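You operate a simulated robot arm through the tools that you are given. There is no shell and no other tool.

Carry out the task below with a simulated robot arm. There is one attempt and no reset: what you move stays moved.

TASK
Let the springs down by knob and bolt, then draw the keeper bar out.
Fine: the plate knob half a turn back, the hex bolt a full turn, then the plate knob the rest of its turn.

It is judged by the outcome, as a careful person would: the job done as asked, and still so three seconds after it is handed in. It fails if anything else is knocked over, pushed out of place, dropped, spilled or broken.

THE ROBOT
A 7-joint arm with a two-finger parallel gripper, fixed in place. Base frame: the origin is at the foot of the arm, x ahead of it, y to its left, z up. Lengths are in mm, angles in degrees, forces in N, time in s.
With the tool pointing down near the work surface it reaches from about 280 to 720 mm from the base axis. Its first joint turns from -166.0 to 166.0 degrees. Payload 1.57 kg.
The TCP is the grasp point between the finger pads, 30 mm short of the fingertips. In the tool frame z runs along the fingers and y along their closing line. The gripper opens to 80 mm. The fingers are 17 mm wide and 12 mm thick; the gripper's body (40 by 82 mm) begins 80 mm behind the TCP.
Orientation is told as [roll, pitch, yaw] about the base's x, y, z axes, in that order, counted from this pose: with the fingers straight down and closing along the base's y, the tool's x points along the base's -x, its y along +y and its z along -z.

THE INTERFACE
- The arm moves only by the tool apply_moves. Its argument "plan" is one flat list of numbers, 7 for each row, row after row: the shift along the base's x, y, z in units of 300 mm (1.0 is 300 mm), then the turn, a rotation vector about the base's x, y, z in units of 90 degrees (1.0 is 90 degrees), then the closure, from 0 (fully open) to 1 (shut). In form: [tx, ty, tz, wx, wy, wz, fingers, tx, ty, tz, wx, wy, wz, fingers, ...]. A call has 1 to 20 rows; each row is the pose to reach, as a shift and turn from the pose commanded when the call began. A call with a number of a shift or a turn outside -1 to 1 is refused whole. Rows are played at 5 a second. More than 50 mm and 8.6 degrees between two rows, or a gripper value outside its range, and nothing of the call is played. A pose out of reach is approached as far as the arm can. The call stops where the force on the tool passes 60 N (or 10 N more than at its start, if that is more) or the arm is blocked; 0.2 s more then pass. The fingers move at their own pace (about 72 mm/s each) and stop on an object; they squeeze with about 36 N. The grip force told is the motor's: it shows also when the fingers shut on nothing. Time passes only in rows, and 0.2 s behind the last, so rows that repeat a pose let the fingers close. It gives the time, the measured TCP pose, the force on the tool (base axes), the opening and the grip force at its end, in the units of the frame above (readings bear some noise), with the torque about the TCP (base axes, N m) and any sound that the robot's microphone picked up.
- Cameras (640 x 400 px; columns grow to the right, rows downward): "scene" is fixed at [50.4, 499, 1534.1]; the picture's right is [-0.56, -0.83, 0.00], its down [-0.45, 0.30, -0.84] and it looks along [0.70, -0.47, -0.54] (base axes); focal length 365 px, centre (320, 200). "wrist" rides on the gripper at [72, -7, -122] in the tool frame; the picture's right is [0.09, 1.00, 0.00], its down [-0.84, 0.08, -0.54] and it looks along [-0.54, 0.05, 0.84] (tool axes); focal length 238 px, centre (320, 200). There is no depth. A picture from a camera that has moved, and an enlarged one, comes with that camera's place and axes in the base frame and with its lens.
- get_image(camera): a new picture of that camera. It takes no simulated time.
- lift_body(by): slides the trunk up (or, below 0, down) by that many mm; the arm rides with it, the base frame stays. It gives what a move gives, with no picture.
- inspect(camera, box): a new picture of the part [left, top, right, bottom] of that camera's present view, enlarged. It takes no simulated time.
- job_done(): hands the job in; it is judged then, once.

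Places have to be worked out from the pictures, the camera data and where the tool is seen. Open the gripper and draw the arm clear of the work before you hand the job in, unless the task says otherwise.

The tools are called after "Call:" by a JSON object that holds its "name" and its "arguments". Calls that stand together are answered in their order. apply_moves: Moves the arm, as the interface text tells. Its arguments: {"type":"object","properties":{"plan":{"type":"array"}},"required":["plan"]} The other tools are called the same way: lift_body (by) slides the trunk up or down; get_image (camera) takes a picture; inspect (camera, box) takes an enlarged picture of a part of a camera's view; job_done () hands the job in.

At the start:

```text
t: 0.0
eef_pos: [482.6, 150.0, 1278.2]
tool_rot: [0.0, 0.1, 0.0]
force: [0.1, -0.1, -0.4]
moment: [-0.01, 0.03, -0.03]
width: 79.9
finger_force: 0.0
trunk travel left (down, up): [-425.0, 55.0]
```

scene: 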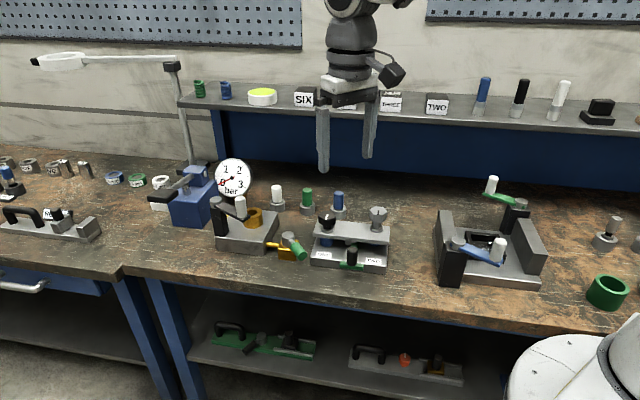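
wrist: 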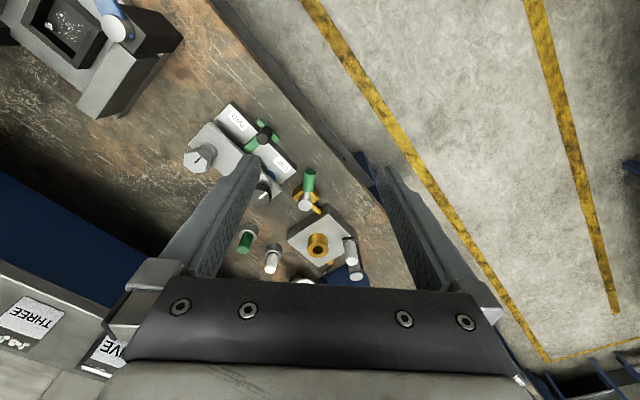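

I start by looking closely at the bench to find the plate fixture with knob, hex bolt and keeper bar.

Call:
{"name": "inspect", "arguments": {"camera": "scene", "box": [280, 170, 420, 290]}}

Call:
{"name": "inspect", "arguments": {"camera": "wrist", "box": [160, 80, 400, 290]}}

Call:
{"name": "inspect", "arguments": {"camera": "scene", "box": [130, 140, 320, 290]}}

Call:
{"name": "inspect", "arguments": {"camera": "scene", "box": [400, 160, 640, 320]}}

```text
3.33 times, centred on (350, 230) of scene
camera zoom: at [50.4, 499.0, 1534.1], right [-0.56, -0.83, 0.0], down [-0.45, 0.3, -0.84], along [0.7, -0.47, -0.54], focal length 1217 px, centre (220, 100)
```

zoom: 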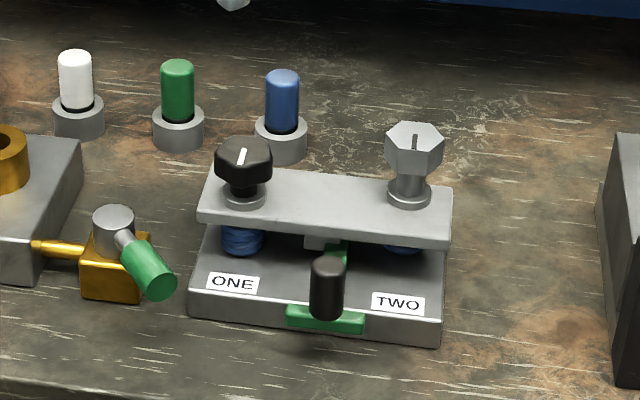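

```text
1.90 times, centred on (280, 185) of wrist
camera zoom: at [411.5, 143.8, 1399.8], right [-0.09, 1.0, 0.0], down [0.84, 0.08, 0.54], along [0.54, 0.05, -0.84], focal length 454 px, centre (396, 229)
```

zoom: 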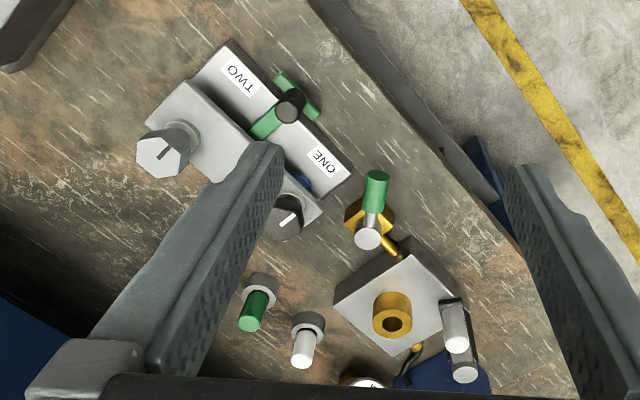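

```text
2.67 times, centred on (225, 215) of scene
camera zoom: at [50.4, 499.0, 1534.1], right [-0.56, -0.83, 0.0], down [-0.45, 0.3, -0.84], along [0.7, -0.47, -0.54], focal length 974 px, centre (573, 160)
```

zoom: 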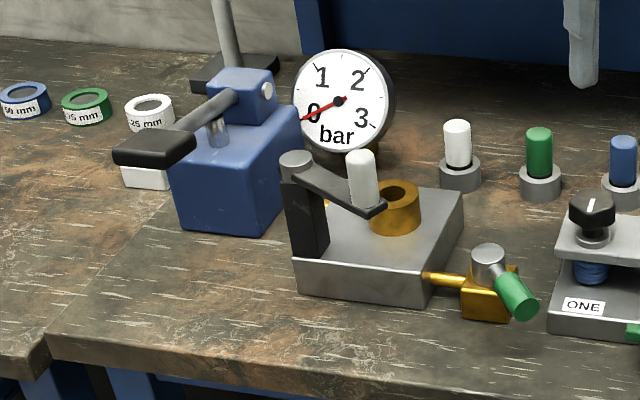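

```text
2.50 times, centred on (520, 240) of scene
camera zoom: at [50.4, 499.0, 1534.1], right [-0.56, -0.83, 0.0], down [-0.45, 0.3, -0.84], along [0.7, -0.47, -0.54], focal length 913 px, centre (-180, 100)
```

zoom: 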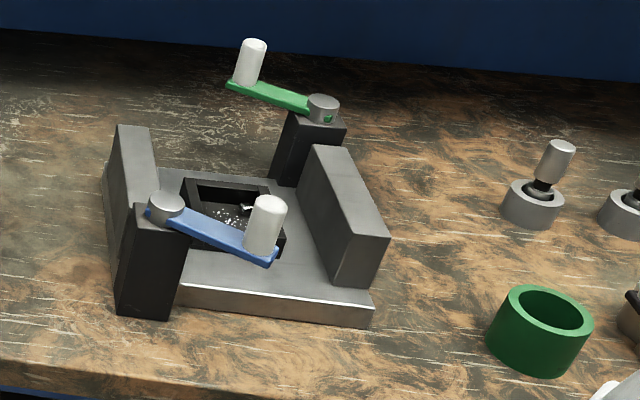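

The fixture has a black knob (ONE), a hex bolt (TWO) and a green keeper bar with a black post handle; triangulating gives the bolt near [597,-50,1014] and the knob near [645,70,1018]. I move the arm sideways over the clear area in front of it for a closer look.

Call:
{"name": "apply_moves", "arguments": {"plan": [0.01, -0.12, 0, 0, 0, 0, 0, 0.02, -0.24, 0, 0, 0, 0, 0, 0.03, -0.36, 0, 0, 0, 0, 0, 0.04, -0.47, 0, 0, 0, 0, 0, 0.04, -0.47, 0, 0, 0, 0, 0]}}

Call:
{"name": "lift_body", "arguments": {"by": -100}}

Call:
{"name": "get_image", "arguments": {"camera": "wrist"}}

Call:
{"name": "get_image", "arguments": {"camera": "scene"}}

```text
t: 1.2
eef_pos: [497.3, 7.5, 1278.6]
tool_rot: [0.0, 0.0, 0.0]
force: [0.1, -0.1, -0.5]
moment: [0.0, 0.01, -0.02]
width: 79.9
finger_force: 0.2
trunk travel left (down, up): [-425.0, 55.0]
```

```text
t: 2.5
eef_pos: [495.5, 7.9, 1179.3]
tool_rot: [0.0, 0.0, 0.1]
force: [0.0, -0.1, -1.0]
moment: [0.01, 0.02, 0.02]
width: 79.7
finger_force: 0.0
trunk travel left (down, up): [-325.0, 155.0]
```

```text
taken
camera wrist: at [424.8, 0.7, 1300.6], right [-0.09, 1.0, 0.0], down [0.84, 0.08, 0.54], along [0.54, 0.05, -0.84], focal length 238 px, centre (320, 200)
```

wrist: 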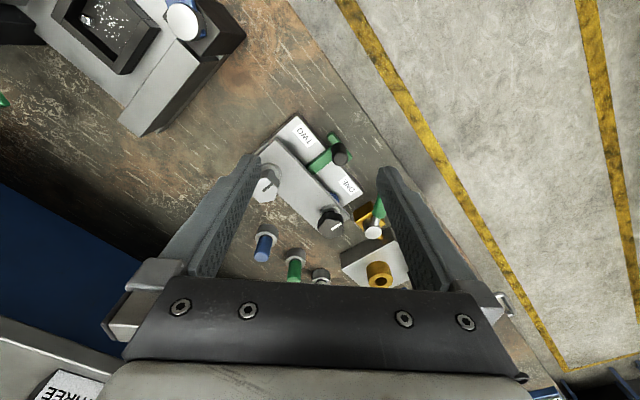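

```text
taken
```

scene: 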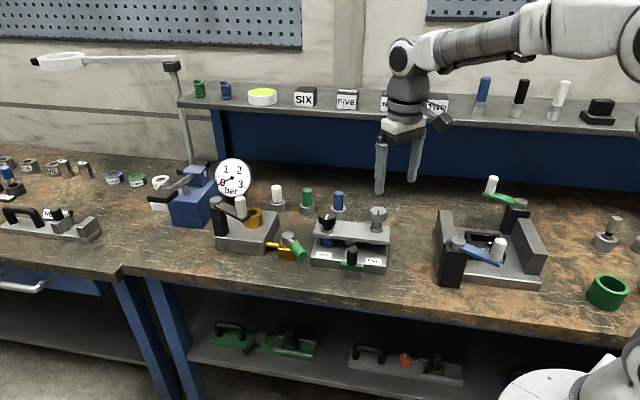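

The wrist now sees the fixture between the fingers. I enlarge both views to read the knob, bolt and any direction marks.

Call:
{"name": "inspect", "arguments": {"camera": "wrist", "box": [240, 105, 390, 250]}}

Call:
{"name": "inspect", "arguments": {"camera": "scene", "box": [305, 195, 395, 275]}}

```text
2.76 times, centred on (315, 178) of wrist
camera zoom: at [424.8, 0.7, 1300.6], right [-0.09, 1.0, 0.0], down [0.84, 0.08, 0.54], along [0.54, 0.05, -0.84], focal length 658 px, centre (334, 262)
```

zoom: 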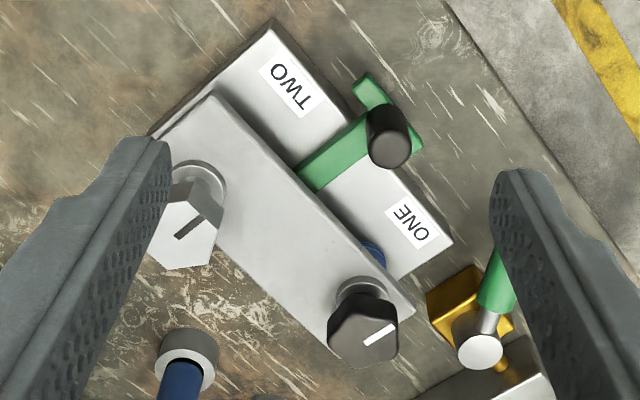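

```text
5.00 times, centred on (350, 235) of scene
camera zoom: at [50.4, 499.0, 1534.1], right [-0.56, -0.83, 0.0], down [-0.45, 0.3, -0.84], along [0.7, -0.47, -0.54], focal length 1825 px, centre (170, 25)
```

zoom: 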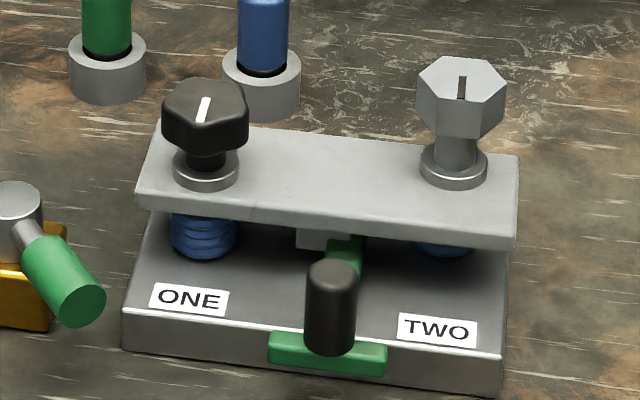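

I check the camera calibration by locating the fingertips, whose place I know, in the scene picture.

Call:
{"name": "inspect", "arguments": {"camera": "scene", "box": [350, 110, 450, 210]}}

```text
4.00 times, centred on (400, 160) of scene
camera zoom: at [50.4, 499.0, 1534.1], right [-0.56, -0.83, 0.0], down [-0.45, 0.3, -0.84], along [0.7, -0.47, -0.54], focal length 1460 px, centre (0, 360)
```

zoom: 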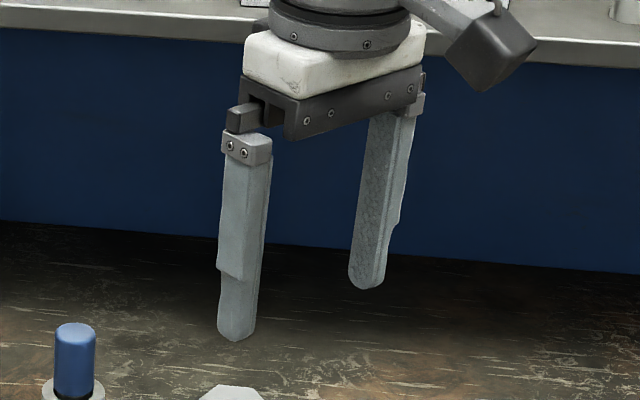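

Calibration agrees within a few mm. I enlarge knob and bolt heads as far as possible to find the hex orientation.

Call:
{"name": "inspect", "arguments": {"camera": "scene", "box": [362, 200, 394, 220]}}

Call:
{"name": "inspect", "arguments": {"camera": "scene", "box": [312, 208, 344, 228]}}

Call:
{"name": "inspect", "arguments": {"camera": "wrist", "box": [300, 185, 356, 245]}}

Call:
{"name": "inspect", "arguments": {"camera": "wrist", "box": [240, 150, 300, 210]}}

```text
16.00 times, centred on (378, 210) of scene
camera zoom: at [50.4, 499.0, 1534.1], right [-0.56, -0.83, 0.0], down [-0.45, 0.3, -0.84], along [0.7, -0.47, -0.54], focal length 5841 px, centre (-608, 40)
```

zoom: 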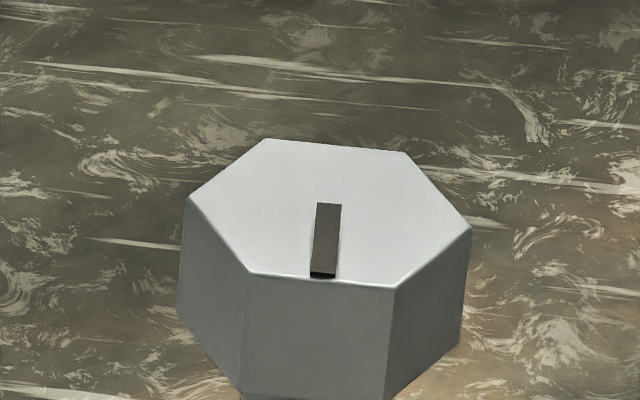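

```text
16.00 times, centred on (328, 218) of scene
camera zoom: at [50.4, 499.0, 1534.1], right [-0.56, -0.83, 0.0], down [-0.45, 0.3, -0.84], along [0.7, -0.47, -0.54], focal length 5841 px, centre (192, -88)
```

zoom: 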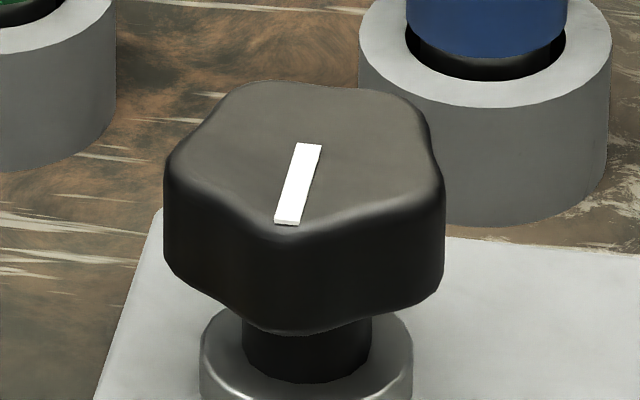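

```text
6.67 times, centred on (328, 215) of wrist
camera zoom: at [424.8, 0.7, 1300.6], right [-0.09, 1.0, 0.0], down [0.84, 0.08, 0.54], along [0.54, 0.05, -0.84], focal length 1589 px, centre (267, 100)
```

zoom: 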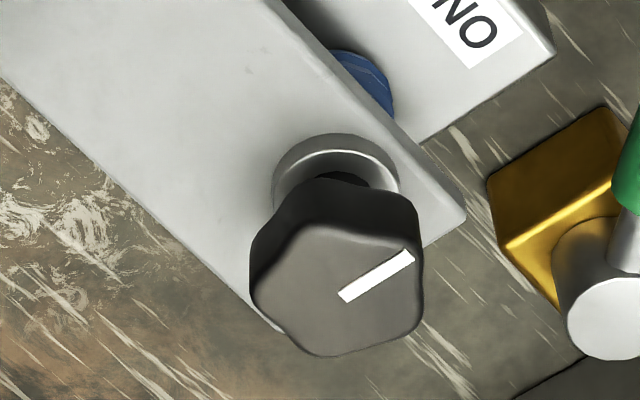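

```text
6.67 times, centred on (270, 180) of wrist
camera zoom: at [424.8, 0.7, 1300.6], right [-0.09, 1.0, 0.0], down [0.84, 0.08, 0.54], along [0.54, 0.05, -0.84], focal length 1589 px, centre (653, 333)
```

zoom: 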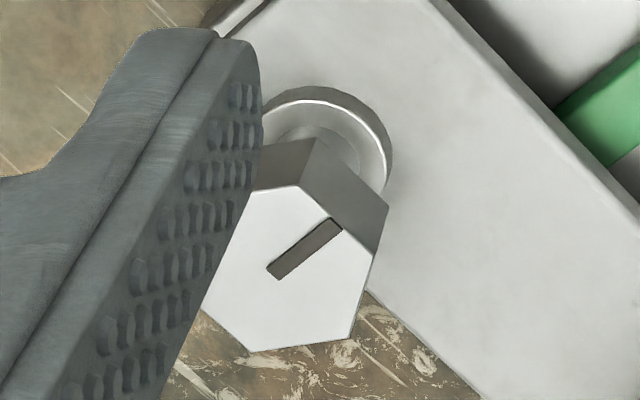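

Estimates: bolt top centre ≈ [606,-62,1003], knob axis ≈ [676,51], top ≈ 993, keeper post ≈ [569,48,954]. I lower the trunk and hover over the knob for a closer look.

Call:
{"name": "lift_body", "arguments": {"by": -80}}

Call:
{"name": "apply_moves", "arguments": {"plan": [0.13, 0.03, 0, 0, 0, 0, 0, 0.26, 0.06, 0, 0, 0, 0, 0, 0.39, 0.09, 0, 0, 0, 0, 0, 0.5, 0.12, 0, 0, 0, 0, 0, 0.5733, 0.143, 0, 0, 0, 0, 0, 0.5733, 0.143, 0, 0, 0, 0, 0]}}

Call:
{"name": "get_image", "arguments": {"camera": "wrist"}}

Call:
{"name": "get_image", "arguments": {"camera": "scene"}}

```text
t: 3.7
eef_pos: [496.7, 7.4, 1098.9]
tool_rot: [0.0, 0.0, 0.0]
force: [0.1, 0.6, -0.1]
moment: [-0.02, -0.01, 0.01]
width: 80.1
finger_force: 0.0
trunk travel left (down, up): [-245.0, 235.0]
```

```text
t: 5.1
eef_pos: [667.4, 50.2, 1097.0]
tool_rot: [0.0, 0.1, 0.0]
force: [0.6, -0.8, 0.3]
moment: [0.0, 0.01, -0.01]
width: 80.1
finger_force: 0.0
trunk travel left (down, up): [-245.0, 235.0]
```

```text
taken
camera wrist: at [596.1, 44.4, 1220.4], right [-0.09, 1.0, 0.0], down [0.84, 0.08, 0.54], along [0.54, 0.05, -0.84], focal length 238 px, centre (320, 200)
```

wrist: 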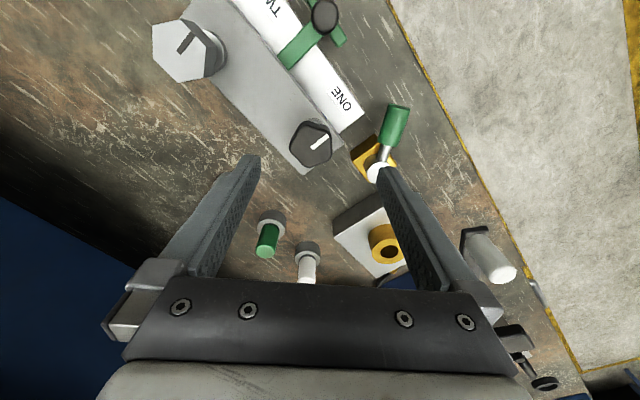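

```text
taken
```

scene: 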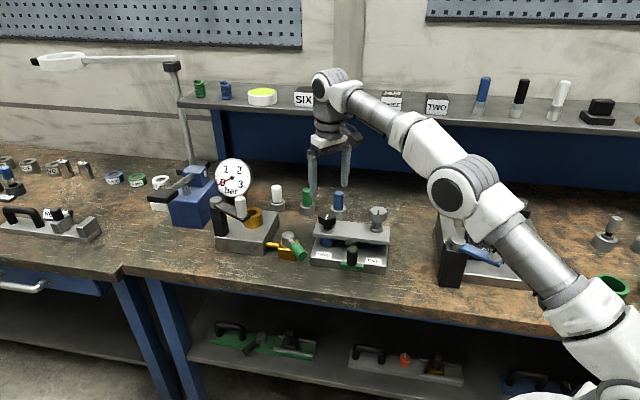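

The knob is just ahead in view, roughly between the fingers. I enlarge it to measure where it sits relative to the tool axis.

Call:
{"name": "inspect", "arguments": {"camera": "wrist", "box": [270, 105, 350, 185]}}

Call:
{"name": "inspect", "arguments": {"camera": "wrist", "box": [140, 0, 240, 90]}}

Call:
{"name": "inspect", "arguments": {"camera": "scene", "box": [400, 100, 640, 330]}}

```text
5.00 times, centred on (310, 145) of wrist
camera zoom: at [596.1, 44.4, 1220.4], right [-0.09, 1.0, 0.0], down [0.84, 0.08, 0.54], along [0.54, 0.05, -0.84], focal length 1192 px, centre (370, 475)
```

zoom: 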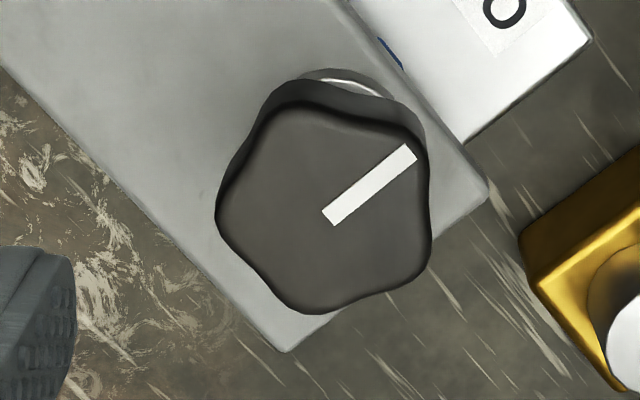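

```text
4.44 times, centred on (190, 45) of wrist
camera zoom: at [596.1, 44.4, 1220.4], right [-0.09, 1.0, 0.0], down [0.84, 0.08, 0.54], along [0.54, 0.05, -0.84], focal length 1059 px, centre (898, 889)
```

zoom: 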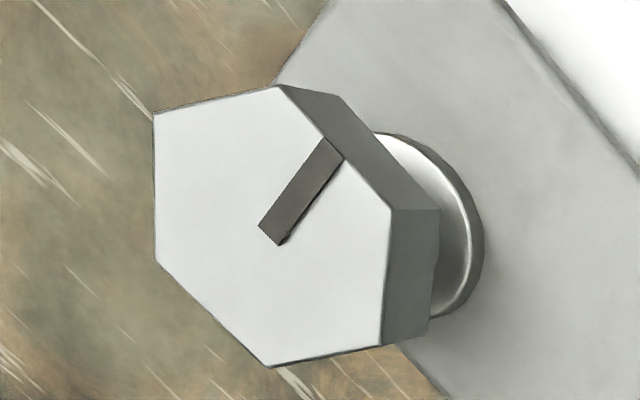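

```text
1.74 times, centred on (520, 215) of scene
camera zoom: at [50.4, 499.0, 1534.1], right [-0.56, -0.83, 0.0], down [-0.45, 0.3, -0.84], along [0.7, -0.47, -0.54], focal length 635 px, centre (-28, 174)
```

zoom: 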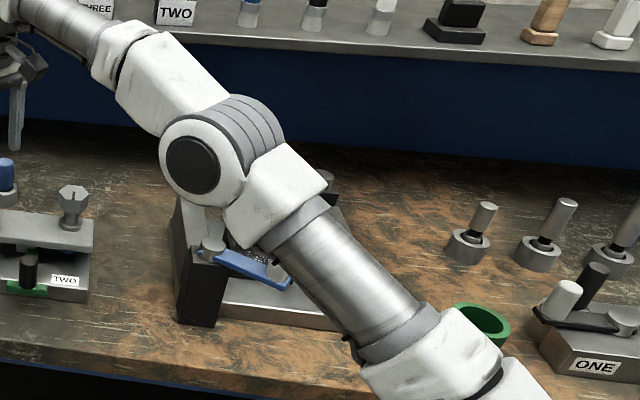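

The knob turns out to be five‑lobed, with its mark on a lobe pointing about 135°; it sits near [680,45,990], and the bolt top near [609,-65,999]. I turn the gripper to yaw −63° (lobe against opposite flat) and centre it over the knob.

Call:
{"name": "apply_moves", "arguments": {"plan": [0.005, -0.002, 0, 0, 0, -0.0875, 0, 0.01, -0.004, 0, 0, 0, -0.175, 0, 0.015, -0.006, 0, 0, 0, -0.2625, 0, 0.02, -0.008, 0, 0, 0, -0.35, 0, 0.025, -0.01, 0, 0, 0, -0.4375, 0, 0.03, -0.012, 0, 0, 0, -0.525, 0, 0.036, -0.015, 0, 0, 0, -0.6125, 0, 0.042, -0.017, 0, 0, 0, -0.7, 0, 0.042, -0.017, 0, 0, 0, -0.7, 0]}}

Call:
{"name": "get_image", "arguments": {"camera": "wrist"}}

Call:
{"name": "get_image", "arguments": {"camera": "scene"}}

```text
t: 7.1
eef_pos: [673.1, 44.9, 1097.1]
tool_rot: [0.0, 0.0, -63.1]
force: [-0.5, 0.9, 0.0]
moment: [0.01, -0.01, 0.0]
width: 80.2
finger_force: 0.1
out of reach, approached as far as the arm can: row 5, 6, 7, 8, 9
trunk travel left (down, up): [-245.0, 235.0]
```

```text
taken
camera wrist: at [635.0, 105.6, 1218.1], right [0.85, 0.53, 0.0], down [0.45, -0.71, 0.54], along [0.29, -0.46, -0.84], focal length 238 px, centre (320, 200)
```

wrist: 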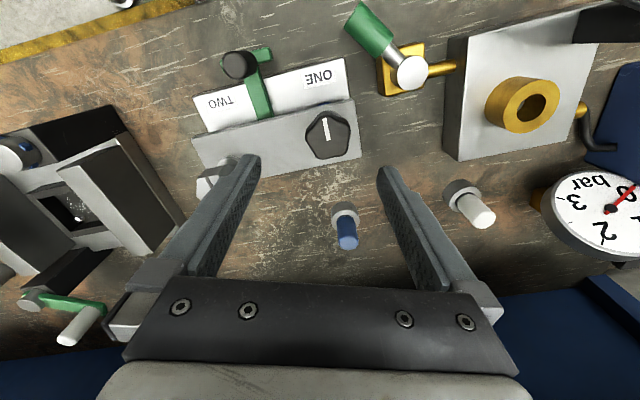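

```text
taken
```

scene: 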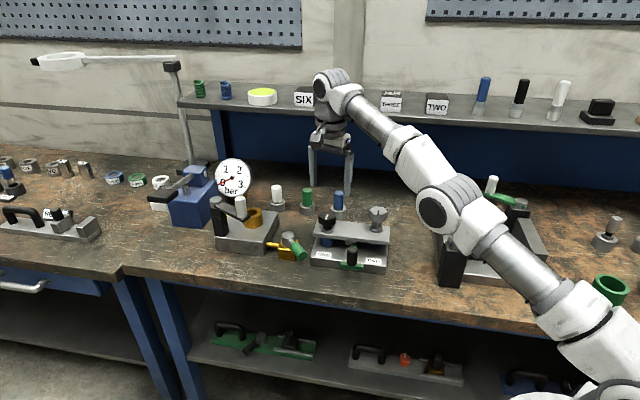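

The arm is too stretched at this trunk height, so I raise the trunk and reach down with the arm instead, which gives more reach and lifts the elbow.

Call:
{"name": "lift_body", "arguments": {"by": 130}}

Call:
{"name": "apply_moves", "arguments": {"plan": [0, 0, -0.1, 0, 0, 0, 0, 0, 0, -0.2, 0, 0, 0, 0, 0, 0, -0.3, 0, 0, 0, 0, 0, 0, -0.4, 0, 0, 0, 0, 0, 0, -0.5, 0, 0, 0, 0, 0, 0, -0.5, 0, 0, 0, 0]}}

Call:
{"name": "get_image", "arguments": {"camera": "wrist"}}

Call:
{"name": "get_image", "arguments": {"camera": "scene"}}

```text
t: 8.7
eef_pos: [673.5, 44.4, 1226.2]
tool_rot: [0.0, 0.0, -63.0]
force: [0.1, -0.5, -0.3]
moment: [0.0, 0.0, 0.05]
width: 80.0
finger_force: 0.1
trunk travel left (down, up): [-375.0, 105.0]
```

```text
t: 10.1
eef_pos: [710.0, 51.3, 1086.7]
tool_rot: [-0.1, 0.0, -63.0]
force: [0.6, -0.1, -0.5]
moment: [-0.01, 0.01, -0.03]
width: 80.0
finger_force: 0.0
out of reach, approached as far as the arm can: row 1, 2, 3, 4, 5, 6
trunk travel left (down, up): [-375.0, 105.0]
```

```text
taken
camera wrist: at [671.2, 111.3, 1209.3], right [0.85, 0.53, 0.0], down [0.45, -0.71, 0.54], along [0.29, -0.46, -0.84], focal length 238 px, centre (320, 200)
```

wrist: 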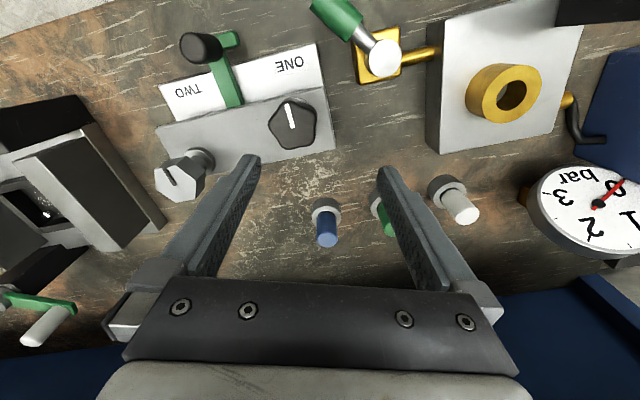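

```text
taken
```

scene: 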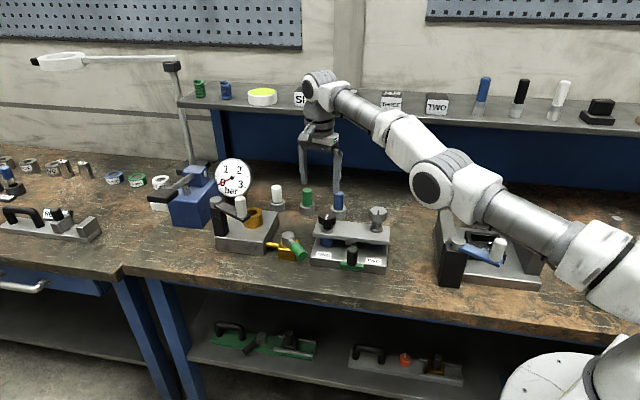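

The arm drifted out to x=710 along its reach limit, well clear above everything. I issue a small pull-back towards the base to see how the command and the measured pose relate.

Call:
{"name": "apply_moves", "arguments": {"plan": [-0.05, 0, 0, 0, 0, 0, 0, -0.1, 0, 0, 0, 0, 0, 0, -0.1, 0, 0, 0, 0, 0, 0]}}

```text
t: 10.9
eef_pos: [710.3, 50.9, 1087.2]
tool_rot: [-0.2, -0.1, -63.0]
force: [0.0, -0.2, 0.1]
moment: [0.02, 0.03, 0.03]
width: 79.9
finger_force: 0.0
out of reach, approached as far as the arm can: row 1, 2, 3
trunk travel left (down, up): [-375.0, 105.0]
```

No movement yet, so the command is still beyond reach; I back off further in x.

Call:
{"name": "apply_moves", "arguments": {"plan": [-0.1, 0, 0, 0, 0, 0, 0, -0.2, 0, 0, 0, 0, 0, 0, -0.2, 0, 0, 0, 0, 0, 0]}}

```text
t: 11.7
eef_pos: [706.0, 54.7, 1100.1]
tool_rot: [-0.1, 0.1, -63.0]
force: [0.2, 0.7, -0.1]
moment: [0.01, -0.01, -0.03]
width: 80.2
finger_force: 0.0
out of reach, approached as far as the arm can: row 1, 2, 3
trunk travel left (down, up): [-375.0, 105.0]
```

The solver seems stuck with the arm fully straight (it slides along the reach sphere). I command a path inward and up, away from the bench, to get the elbow to bend again.

Call:
{"name": "apply_moves", "arguments": {"plan": [-0.1, 0, 0.1, 0, 0, 0, 0, -0.2, 0, 0.2, 0, 0, 0, 0, -0.3, 0, 0.3, 0, 0, 0, 0, -0.4, 0, 0.4, 0, 0, 0, 0, -0.5, 0, 0.4, 0, 0, 0, 0, -0.5, 0, 0.4, 0, 0, 0, 0]}}

Call:
{"name": "get_image", "arguments": {"camera": "scene"}}

```text
t: 13.1
eef_pos: [658.2, 63.5, 1255.9]
tool_rot: [-0.1, 0.1, -62.9]
force: [0.2, -0.2, -0.2]
moment: [0.01, 0.02, 0.02]
width: 80.1
finger_force: 0.1
out of reach, approached as far as the arm can: row 1, 2, 3, 4, 5, 6
trunk travel left (down, up): [-375.0, 105.0]
```

```text
taken
```

scene: 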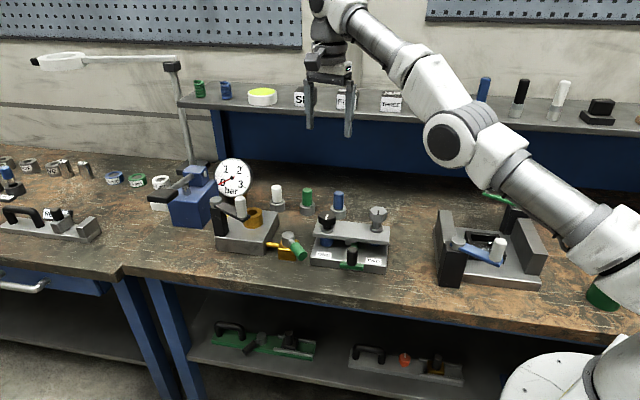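

Still straight. I tilt the tool about base y in open air to force the elbow joint off its straight position.

Call:
{"name": "apply_moves", "arguments": {"plan": [0, 0, 0, 0, 0.09, 0, 0, 0, 0, 0, 0, 0.18, 0, 0, 0, 0, 0, 0, 0.27, 0, 0, 0, 0, 0, 0, 0.36, 0, 0, 0, 0, 0, 0, 0.36, 0, 0]}}

Call:
{"name": "get_image", "arguments": {"camera": "scene"}}

```text
t: 14.3
eef_pos: [575.0, 63.9, 1218.5]
tool_rot: [-20.8, 10.8, -64.8]
force: [0.2, 1.2, 0.0]
moment: [-0.02, 0.02, 0.05]
width: 79.8
finger_force: 0.0
out of reach, approached as far as the arm can: row 1, 2, 3, 4, 5
trunk travel left (down, up): [-375.0, 105.0]
```

```text
taken
```

scene: 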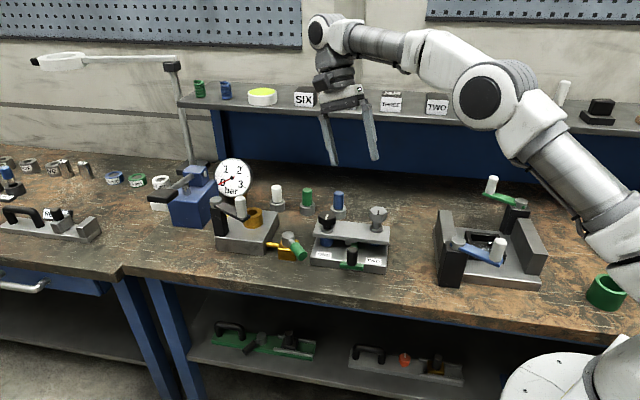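

The elbow has bent. I now hold the command for a moment, then rotate back to vertical.

Call:
{"name": "apply_moves", "arguments": {"plan": [0, 0, 0, 0, 0, 0, 0, 0, 0, 0, 0, 0, 0, 0]}}

```text
t: 14.9
eef_pos: [575.3, 63.4, 1218.8]
tool_rot: [-20.8, 10.8, -65.1]
force: [0.7, 0.4, -0.4]
moment: [0.01, 0.01, 0.03]
width: 79.8
finger_force: 0.0
trunk travel left (down, up): [-375.0, 105.0]
```

The command is tracked again. I rotate back to vertical while lowering to about z=1150, staying well inside the reach.

Call:
{"name": "apply_moves", "arguments": {"plan": [0, -0.015, -0.05, 0, -0.065, 0, 0, 0, -0.03, -0.1, 0, -0.13, 0, 0, 0, -0.045, -0.15, 0, -0.195, 0, 0, 0, -0.06, -0.2, 0, -0.26, 0, 0, 0, -0.06, -0.23, 0, -0.26, 0, 0, 0, -0.06, -0.23, 0, -0.26, 0, 0]}}

```text
t: 16.3
eef_pos: [576.1, 47.1, 1148.9]
tool_rot: [0.3, 0.4, -62.9]
force: [-0.4, -0.9, -0.3]
moment: [0.01, -0.02, -0.01]
width: 79.9
finger_force: 0.0
trunk travel left (down, up): [-375.0, 105.0]
```

Tracking is good. Now I move out to hover over the knob at about [680,45,1070].

Call:
{"name": "apply_moves", "arguments": {"plan": [0.1, -0.002, -0.1, -0.0054, 0.001, 0, 0, 0.2, -0.004, -0.2, -0.0054, 0.001, 0, 0, 0.3, -0.006, -0.25, -0.0054, 0.001, 0, 0, 0.3467, -0.0067, -0.263, -0.0054, 0.001, 0, 0, 0.3467, -0.0067, -0.263, -0.0054, 0.001, 0, 0]}}

Call:
{"name": "get_image", "arguments": {"camera": "wrist"}}

Call:
{"name": "get_image", "arguments": {"camera": "scene"}}

```text
t: 17.5
eef_pos: [678.6, 46.7, 1072.8]
tool_rot: [0.0, 0.1, -63.0]
force: [-0.6, -0.3, 0.3]
moment: [-0.01, 0.01, 0.01]
width: 80.1
finger_force: 0.0
trunk travel left (down, up): [-375.0, 105.0]
```

```text
taken
camera wrist: at [641.4, 106.3, 1195.4], right [0.84, 0.53, 0.0], down [0.45, -0.71, 0.54], along [0.29, -0.46, -0.84], focal length 238 px, centre (320, 200)
```

wrist: 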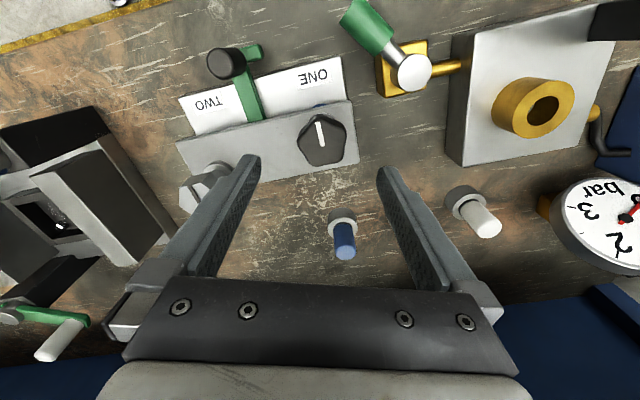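

```text
taken
```

scene: 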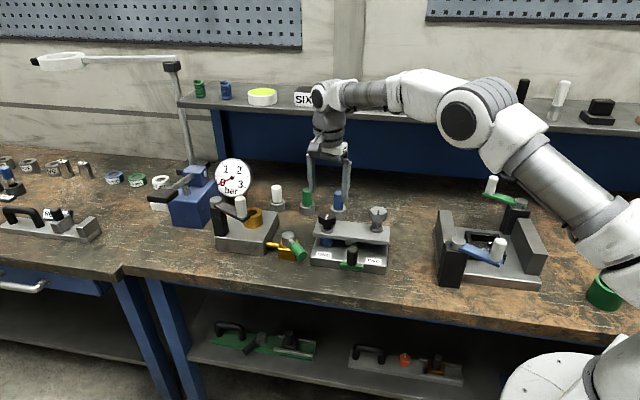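

Reachable now with a nicely bent elbow. I enlarge the knob in the wrist view to refine its centre.

Call:
{"name": "inspect", "arguments": {"camera": "wrist", "box": [280, 100, 360, 180]}}

```text
5.00 times, centred on (320, 140) of wrist
camera zoom: at [641.4, 106.3, 1195.4], right [0.84, 0.53, 0.0], down [0.45, -0.71, 0.54], along [0.29, -0.46, -0.84], focal length 1192 px, centre (320, 500)
```

zoom: 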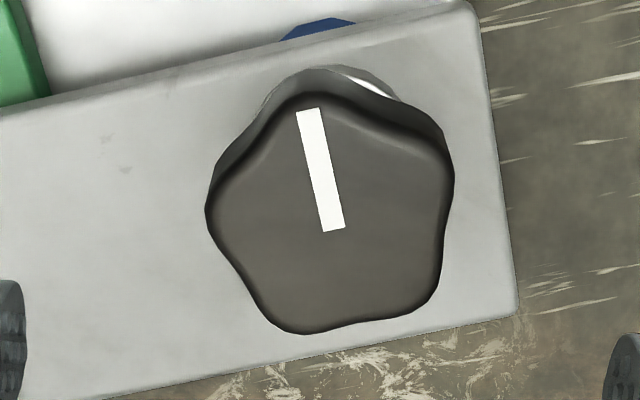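

The knob sits about 2 mm to the image right of the tool axis and the lobe/flat line is aligned. I correct that and descend so the fingertips straddle the knob at TCP z≈995.

Call:
{"name": "apply_moves", "arguments": {"plan": [0.0063, 0.004, -0.05, 0, 0, 0, 0, 0.0063, 0.004, -0.1, 0, 0, 0, 0, 0.0063, 0.004, -0.15, 0, 0, 0, 0, 0.0063, 0.004, -0.2, 0, 0, 0, 0, 0.0063, 0.004, -0.25, 0, 0, 0, 0, 0.0063, 0.004, -0.26, 0, 0, 0, 0, 0.0063, 0.004, -0.26, 0, 0, 0, 0]}}

Call:
{"name": "get_image", "arguments": {"camera": "wrist"}}

Call:
{"name": "inspect", "arguments": {"camera": "scene", "box": [280, 140, 420, 280]}}

```text
t: 19.1
eef_pos: [682.9, 46.2, 996.4]
tool_rot: [-0.1, 0.0, -63.0]
force: [-0.3, -0.5, -1.1]
moment: [-0.01, -0.04, -0.01]
width: 80.0
finger_force: 0.0
trunk travel left (down, up): [-375.0, 105.0]
```

```text
taken
camera wrist: at [644.1, 106.1, 1117.7], right [0.84, 0.53, 0.0], down [0.45, -0.71, 0.54], along [0.29, -0.46, -0.84], focal length 238 px, centre (320, 200)
```

wrist: 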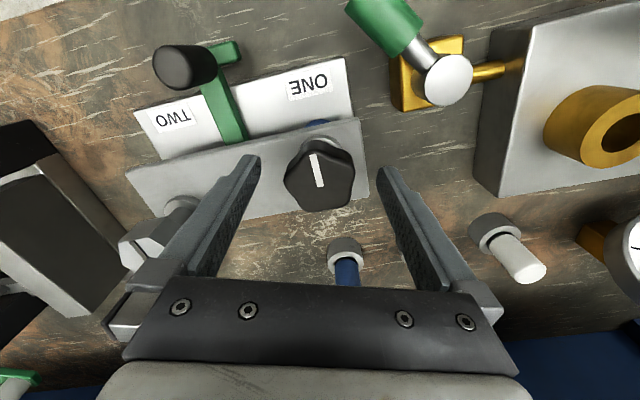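

```text
2.86 times, centred on (350, 210) of scene
camera zoom: at [50.4, 499.0, 1534.1], right [-0.56, -0.83, 0.0], down [-0.45, 0.3, -0.84], along [0.7, -0.47, -0.54], focal length 1043 px, centre (234, 171)
```

zoom: 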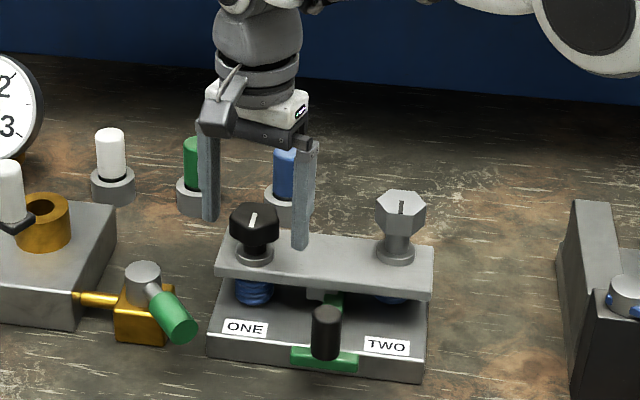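

The fingers straddle the knob with about 2.5 mm offset along the finger width. I nudge that out and close the gripper on the knob.

Call:
{"name": "apply_moves", "arguments": {"plan": [-0.0038, 0.0074, 0, 0, 0, 0, 0, -0.0038, 0.0074, 0, 0, 0, 0, 0, -0.0038, 0.0074, 0, 0, 0, 0, 1, -0.0038, 0.0074, 0, 0, 0, 0, 1, -0.0038, 0.0074, 0, 0, 0, 0, 1, -0.0038, 0.0074, 0, 0, 0, 0, 1]}}

Call:
{"name": "get_image", "arguments": {"camera": "wrist"}}

Call:
{"name": "inspect", "arguments": {"camera": "scene", "box": [300, 180, 400, 280]}}

```text
t: 20.5
eef_pos: [681.4, 49.0, 996.6]
tool_rot: [0.0, 0.1, -62.9]
force: [-0.9, -0.8, -0.1]
moment: [-0.04, 0.05, 0.14]
width: 44.0
finger_force: 45.0
trunk travel left (down, up): [-375.0, 105.0]
```

```text
taken
camera wrist: at [643.4, 108.8, 1117.6], right [0.84, 0.54, 0.0], down [0.45, -0.71, 0.54], along [0.29, -0.46, -0.84], focal length 238 px, centre (320, 200)
```

wrist: 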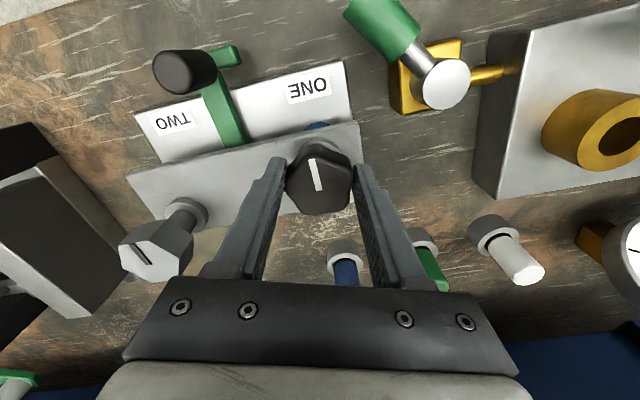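

```text
4.00 times, centred on (350, 230) of scene
camera zoom: at [50.4, 499.0, 1534.1], right [-0.56, -0.83, 0.0], down [-0.45, 0.3, -0.84], along [0.7, -0.47, -0.54], focal length 1460 px, centre (200, 80)
```

zoom: 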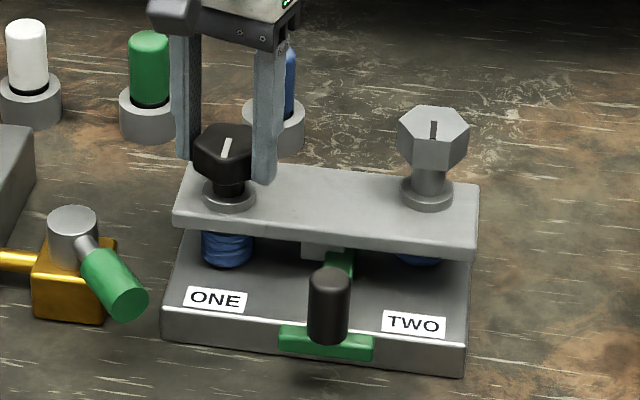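

Gripped firmly: width 44 mm, 45 N. I make a careful test turn of 24° counter-clockwise (loosening) and check torque and force.

Call:
{"name": "apply_moves", "arguments": {"plan": [0, 0, 0, 0, 0, 0.089, 1, 0, 0, 0, 0, 0, 0.178, 1, 0, 0, 0, 0, 0, 0.267, 1, 0, 0, 0, 0, 0, 0.267, 1]}}

Call:
{"name": "get_image", "arguments": {"camera": "wrist"}}

Call:
{"name": "inspect", "arguments": {"camera": "scene", "box": [300, 180, 400, 280]}}

```text
t: 21.5
eef_pos: [680.2, 46.9, 994.7]
tool_rot: [-0.1, 0.1, -38.8]
force: [-10.8, -2.4, 3.8]
moment: [0.04, 0.61, 0.0]
width: 43.6
finger_force: 45.0
trunk travel left (down, up): [-375.0, 105.0]
```

```text
taken
camera wrist: at [621.0, 86.3, 1117.7], right [0.55, 0.83, 0.0], down [0.7, -0.46, 0.54], along [0.45, -0.3, -0.84], focal length 238 px, centre (320, 200)
```

wrist: 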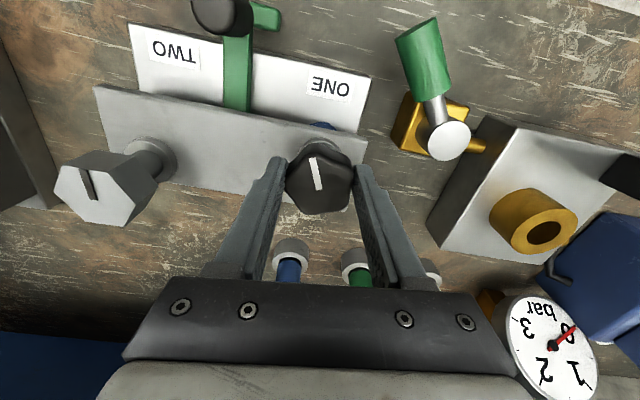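

```text
4.00 times, centred on (350, 230) of scene
camera zoom: at [50.4, 499.0, 1534.1], right [-0.56, -0.83, 0.0], down [-0.45, 0.3, -0.84], along [0.7, -0.47, -0.54], focal length 1460 px, centre (200, 80)
```

zoom: 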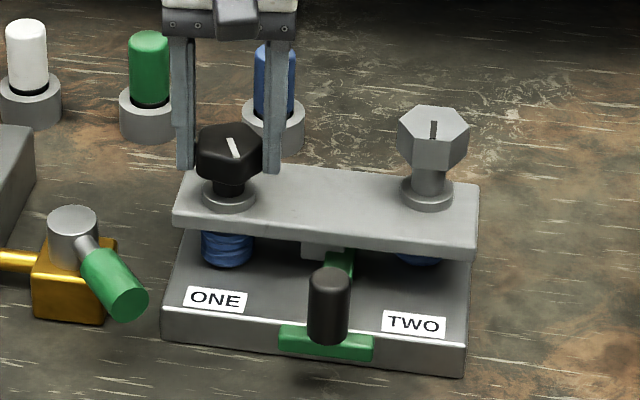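

The knob turns with the gripper (mark moved counter-clockwise), torque negligible, with only a ~11 N side force along −x. I ease x by −2 mm and continue to 90° of turn.

Call:
{"name": "apply_moves", "arguments": {"plan": [-0.003, 0, 0, 0, 0, 0.09, 1, -0.006, 0, 0, 0, 0, 0.18, 1, -0.006, 0, 0, 0, 0, 0.27, 1, -0.006, 0, 0, 0, 0, 0.36, 1, -0.006, 0, 0, 0, 0, 0.45, 1, -0.006, 0, 0, 0, 0, 0.54, 1, -0.006, 0, 0, 0, 0, 0.63, 1, -0.006, 0, 0, 0, 0, 0.733, 1, -0.006, 0, 0, 0, 0, 0.733, 1]}}

Call:
{"name": "get_image", "arguments": {"camera": "wrist"}}

Call:
{"name": "get_image", "arguments": {"camera": "scene"}}

Call:
{"name": "inspect", "arguments": {"camera": "scene", "box": [300, 180, 400, 280]}}

```text
refused: row 8 steps farther than a row can; nothing moved
```

```text
taken
camera wrist: at [621.0, 86.3, 1117.7], right [0.55, 0.83, 0.0], down [0.7, -0.46, 0.54], along [0.45, -0.3, -0.84], focal length 238 px, centre (320, 200)
```

wrist: 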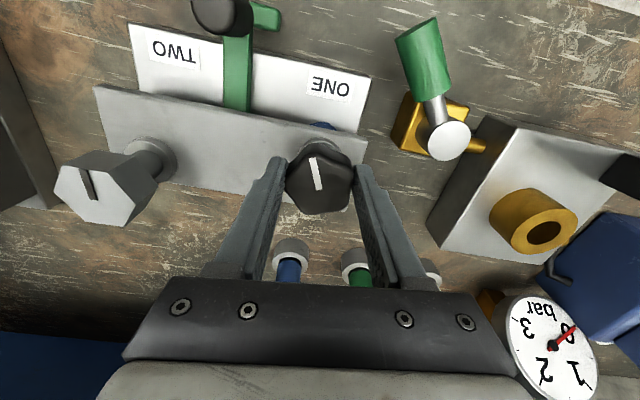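

```text
taken
```

scene: 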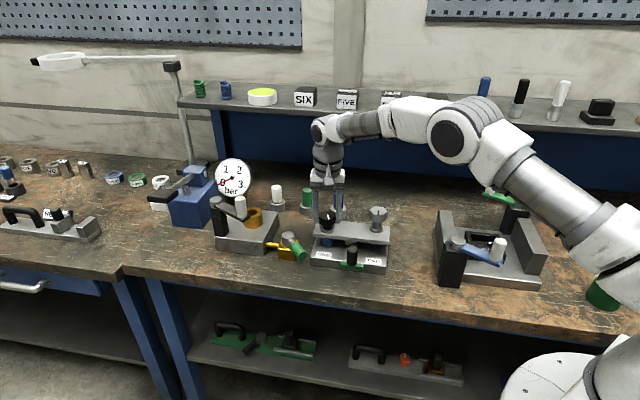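

```text
4.00 times, centred on (350, 230) of scene
camera zoom: at [50.4, 499.0, 1534.1], right [-0.56, -0.83, 0.0], down [-0.45, 0.3, -0.84], along [0.7, -0.47, -0.54], focal length 1460 px, centre (200, 80)
```

zoom: 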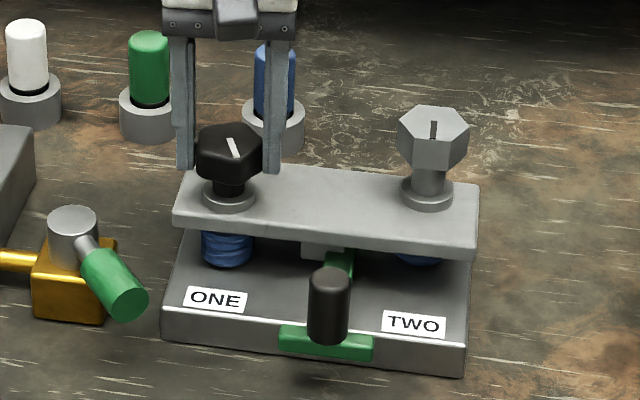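

The last row's step was too large, so nothing moved. I resend with even 8.1° steps.

Call:
{"name": "apply_moves", "arguments": {"plan": [-0.003, 0, 0, 0, 0, 0.09, 1, -0.006, 0, 0, 0, 0, 0.18, 1, -0.006, 0, 0, 0, 0, 0.27, 1, -0.006, 0, 0, 0, 0, 0.36, 1, -0.006, 0, 0, 0, 0, 0.45, 1, -0.006, 0, 0, 0, 0, 0.54, 1, -0.006, 0, 0, 0, 0, 0.63, 1, -0.006, 0, 0, 0, 0, 0.72, 1, -0.006, 0, 0, 0, 0, 0.733, 1, -0.006, 0, 0, 0, 0, 0.733, 1]}}

Call:
{"name": "get_image", "arguments": {"camera": "wrist"}}

Call:
{"name": "inspect", "arguments": {"camera": "scene", "box": [300, 180, 400, 280]}}

```text
t: 23.7
eef_pos: [679.8, 42.3, 997.2]
tool_rot: [-0.3, -0.2, 27.1]
force: [6.6, -25.4, 26.5]
moment: [-0.13, -0.04, -0.1]
width: 43.9
finger_force: 44.9
trunk travel left (down, up): [-375.0, 105.0]
```

```text
taken
camera wrist: at [618.4, 4.1, 1119.8], right [-0.53, 0.85, -0.01], down [0.71, 0.45, 0.55], along [0.46, 0.29, -0.84], focal length 238 px, centre (320, 200)
```

wrist: 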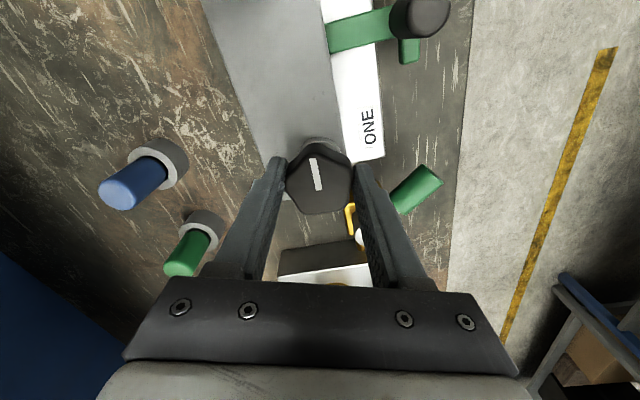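

```text
4.00 times, centred on (350, 230) of scene
camera zoom: at [50.4, 499.0, 1534.1], right [-0.56, -0.83, 0.0], down [-0.45, 0.3, -0.84], along [0.7, -0.47, -0.54], focal length 1460 px, centre (200, 80)
```

zoom: 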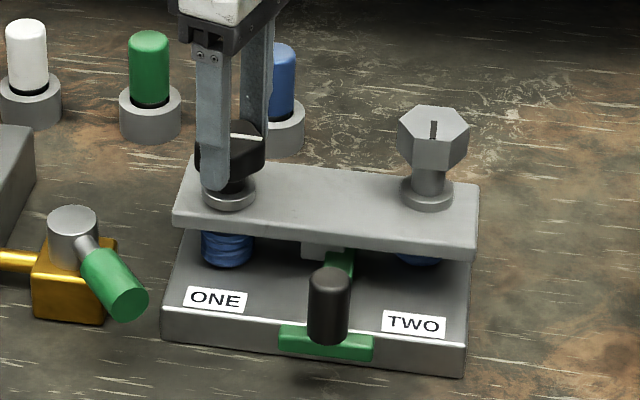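

After 90° the knob has begun to rise (26 N upward) and the side force shows the true axis is near [684,45], about 5 mm off my grip centre. I relieve the preload, open, raise clear, and rotate back to yaw −45° centred on that axis.

Call:
{"name": "apply_moves", "arguments": {"plan": [0, -0.018, 0.008, 0, 0, 0, 1, 0, -0.02, 0.009, 0, 0, 0, 1]}}

```text
t: 24.3
eef_pos: [679.7, 43.0, 997.4]
tool_rot: [0.1, -0.1, 27.1]
force: [8.7, -10.4, 10.8]
moment: [0.16, -1.48, -0.04]
width: 43.6
finger_force: 44.9
trunk travel left (down, up): [-375.0, 105.0]
```

Call:
{"name": "apply_moves", "arguments": {"plan": [0, 0, 0, 0, 0, 0, 0, 0, 0, 0, 0, 0, 0, 0, 0, 0, 0, 0, 0, 0, 0, 0, 0, 0.06, 0, 0, 0, 0, 0, 0, 0.13, 0, 0, 0, 0, 0, 0, 0.2, 0, 0, 0, 0, 0, 0, 0.2, 0, 0, 0, 0]}}

Call:
{"name": "get_image", "arguments": {"camera": "wrist"}}

Call:
{"name": "inspect", "arguments": {"camera": "scene", "box": [300, 180, 400, 280]}}

```text
t: 25.9
eef_pos: [678.5, 42.2, 1056.5]
tool_rot: [-0.1, 0.1, 27.1]
force: [-0.4, 0.1, 0.2]
moment: [-0.02, -0.01, -0.01]
width: 80.1
finger_force: 0.0
trunk travel left (down, up): [-375.0, 105.0]
```

```text
taken
camera wrist: at [618.4, 2.2, 1178.2], right [-0.53, 0.84, 0.0], down [0.71, 0.45, 0.54], along [0.46, 0.29, -0.84], focal length 238 px, centre (320, 200)
```

wrist: 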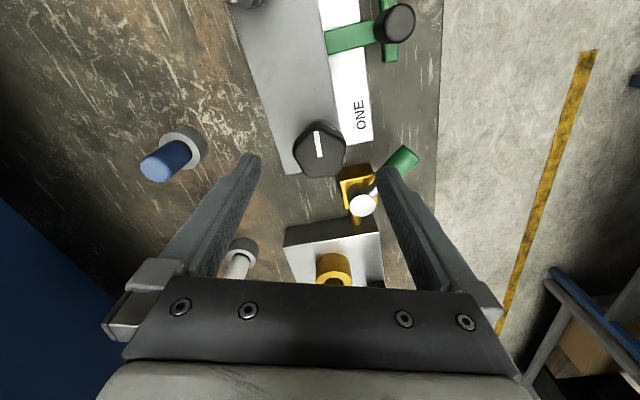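

```text
4.00 times, centred on (350, 230) of scene
camera zoom: at [50.4, 499.0, 1534.1], right [-0.56, -0.83, 0.0], down [-0.45, 0.3, -0.84], along [0.7, -0.47, -0.54], focal length 1460 px, centre (200, 80)
```

zoom: 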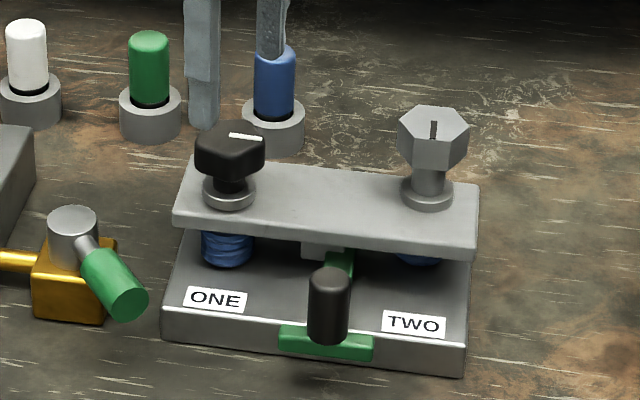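

The knob is turned 90° (mark now points right in the scene view) and holds. I zoom on it in the wrist view to re-measure its axis.

Call:
{"name": "inspect", "arguments": {"camera": "wrist", "box": [280, 110, 360, 190]}}

Call:
{"name": "inspect", "arguments": {"camera": "scene", "box": [305, 195, 395, 275]}}

```text
5.00 times, centred on (320, 150) of wrist
camera zoom: at [618.4, 2.2, 1178.2], right [-0.53, 0.84, 0.0], down [0.71, 0.45, 0.54], along [0.46, 0.29, -0.84], focal length 1192 px, centre (320, 450)
```

zoom: 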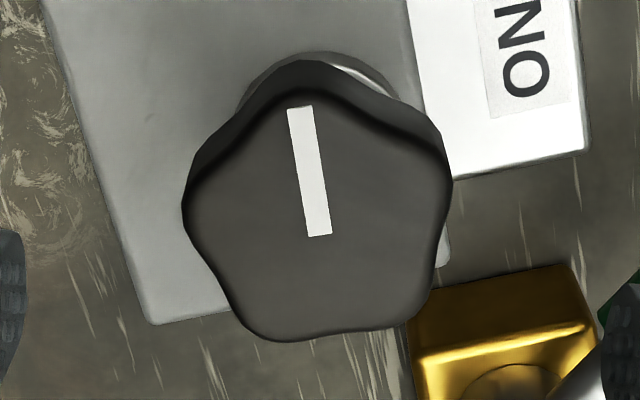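

```text
5.00 times, centred on (350, 235) of scene
camera zoom: at [50.4, 499.0, 1534.1], right [-0.56, -0.83, 0.0], down [-0.45, 0.3, -0.84], along [0.7, -0.47, -0.54], focal length 1825 px, centre (170, 25)
```

zoom: 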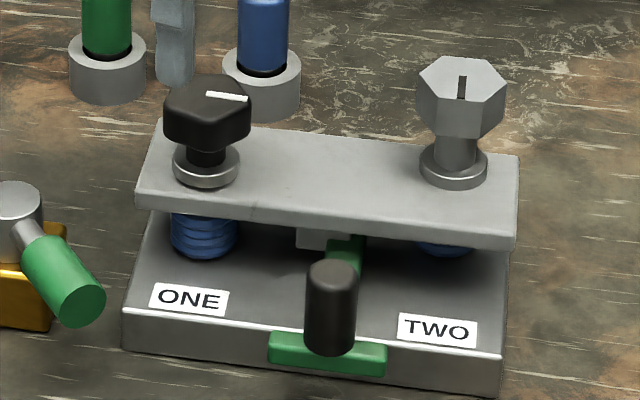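

Combining views, the knob axis is ≈ [683,45] with top now ≈ 988. I rotate to yaw −45° above it, centred on that axis.

Call:
{"name": "apply_moves", "arguments": {"plan": [0.005, 0.003, 0, 0, 0, -0.089, 0, 0.01, 0.006, 0, 0, 0, -0.178, 0, 0.0157, 0.0093, 0, 0, 0, -0.267, 0, 0.0157, 0.0093, 0, 0, 0, -0.356, 0, 0.0157, 0.0093, 0, 0, 0, -0.445, 0, 0.0157, 0.0093, 0, 0, 0, -0.534, 0, 0.0157, 0.0093, 0, 0, 0, -0.623, 0, 0.0157, 0.0093, 0, 0, 0, -0.712, 0, 0.0157, 0.0093, 0, 0, 0, -0.801, 0, 0.0157, 0.0093, 0, 0, 0, -0.801, 0, 0.0157, 0.0093, 0, 0, 0, -0.801, 0]}}

Call:
{"name": "inspect", "arguments": {"camera": "wrist", "box": [270, 100, 370, 200]}}

```text
t: 28.3
eef_pos: [684.2, 43.5, 1058.3]
tool_rot: [0.0, 0.1, -45.1]
force: [-0.1, -0.2, 0.4]
moment: [-0.01, 0.02, 0.03]
width: 79.8
finger_force: 0.1
trunk travel left (down, up): [-375.0, 105.0]
```

```text
4.00 times, centred on (320, 150) of wrist
camera zoom: at [628.4, 89.2, 1180.8], right [0.64, 0.77, 0.0], down [0.65, -0.54, 0.54], along [0.42, -0.35, -0.84], focal length 953 px, centre (320, 400)
```

zoom: 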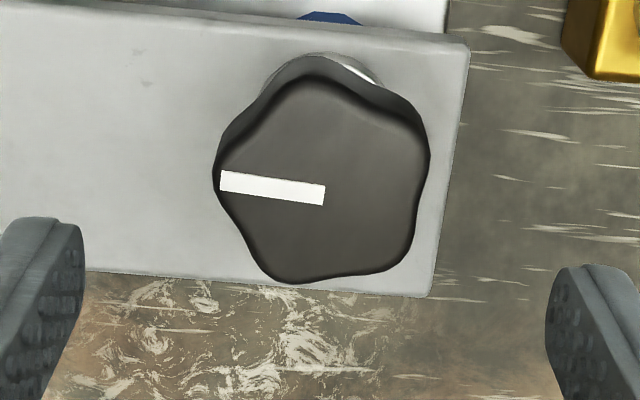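

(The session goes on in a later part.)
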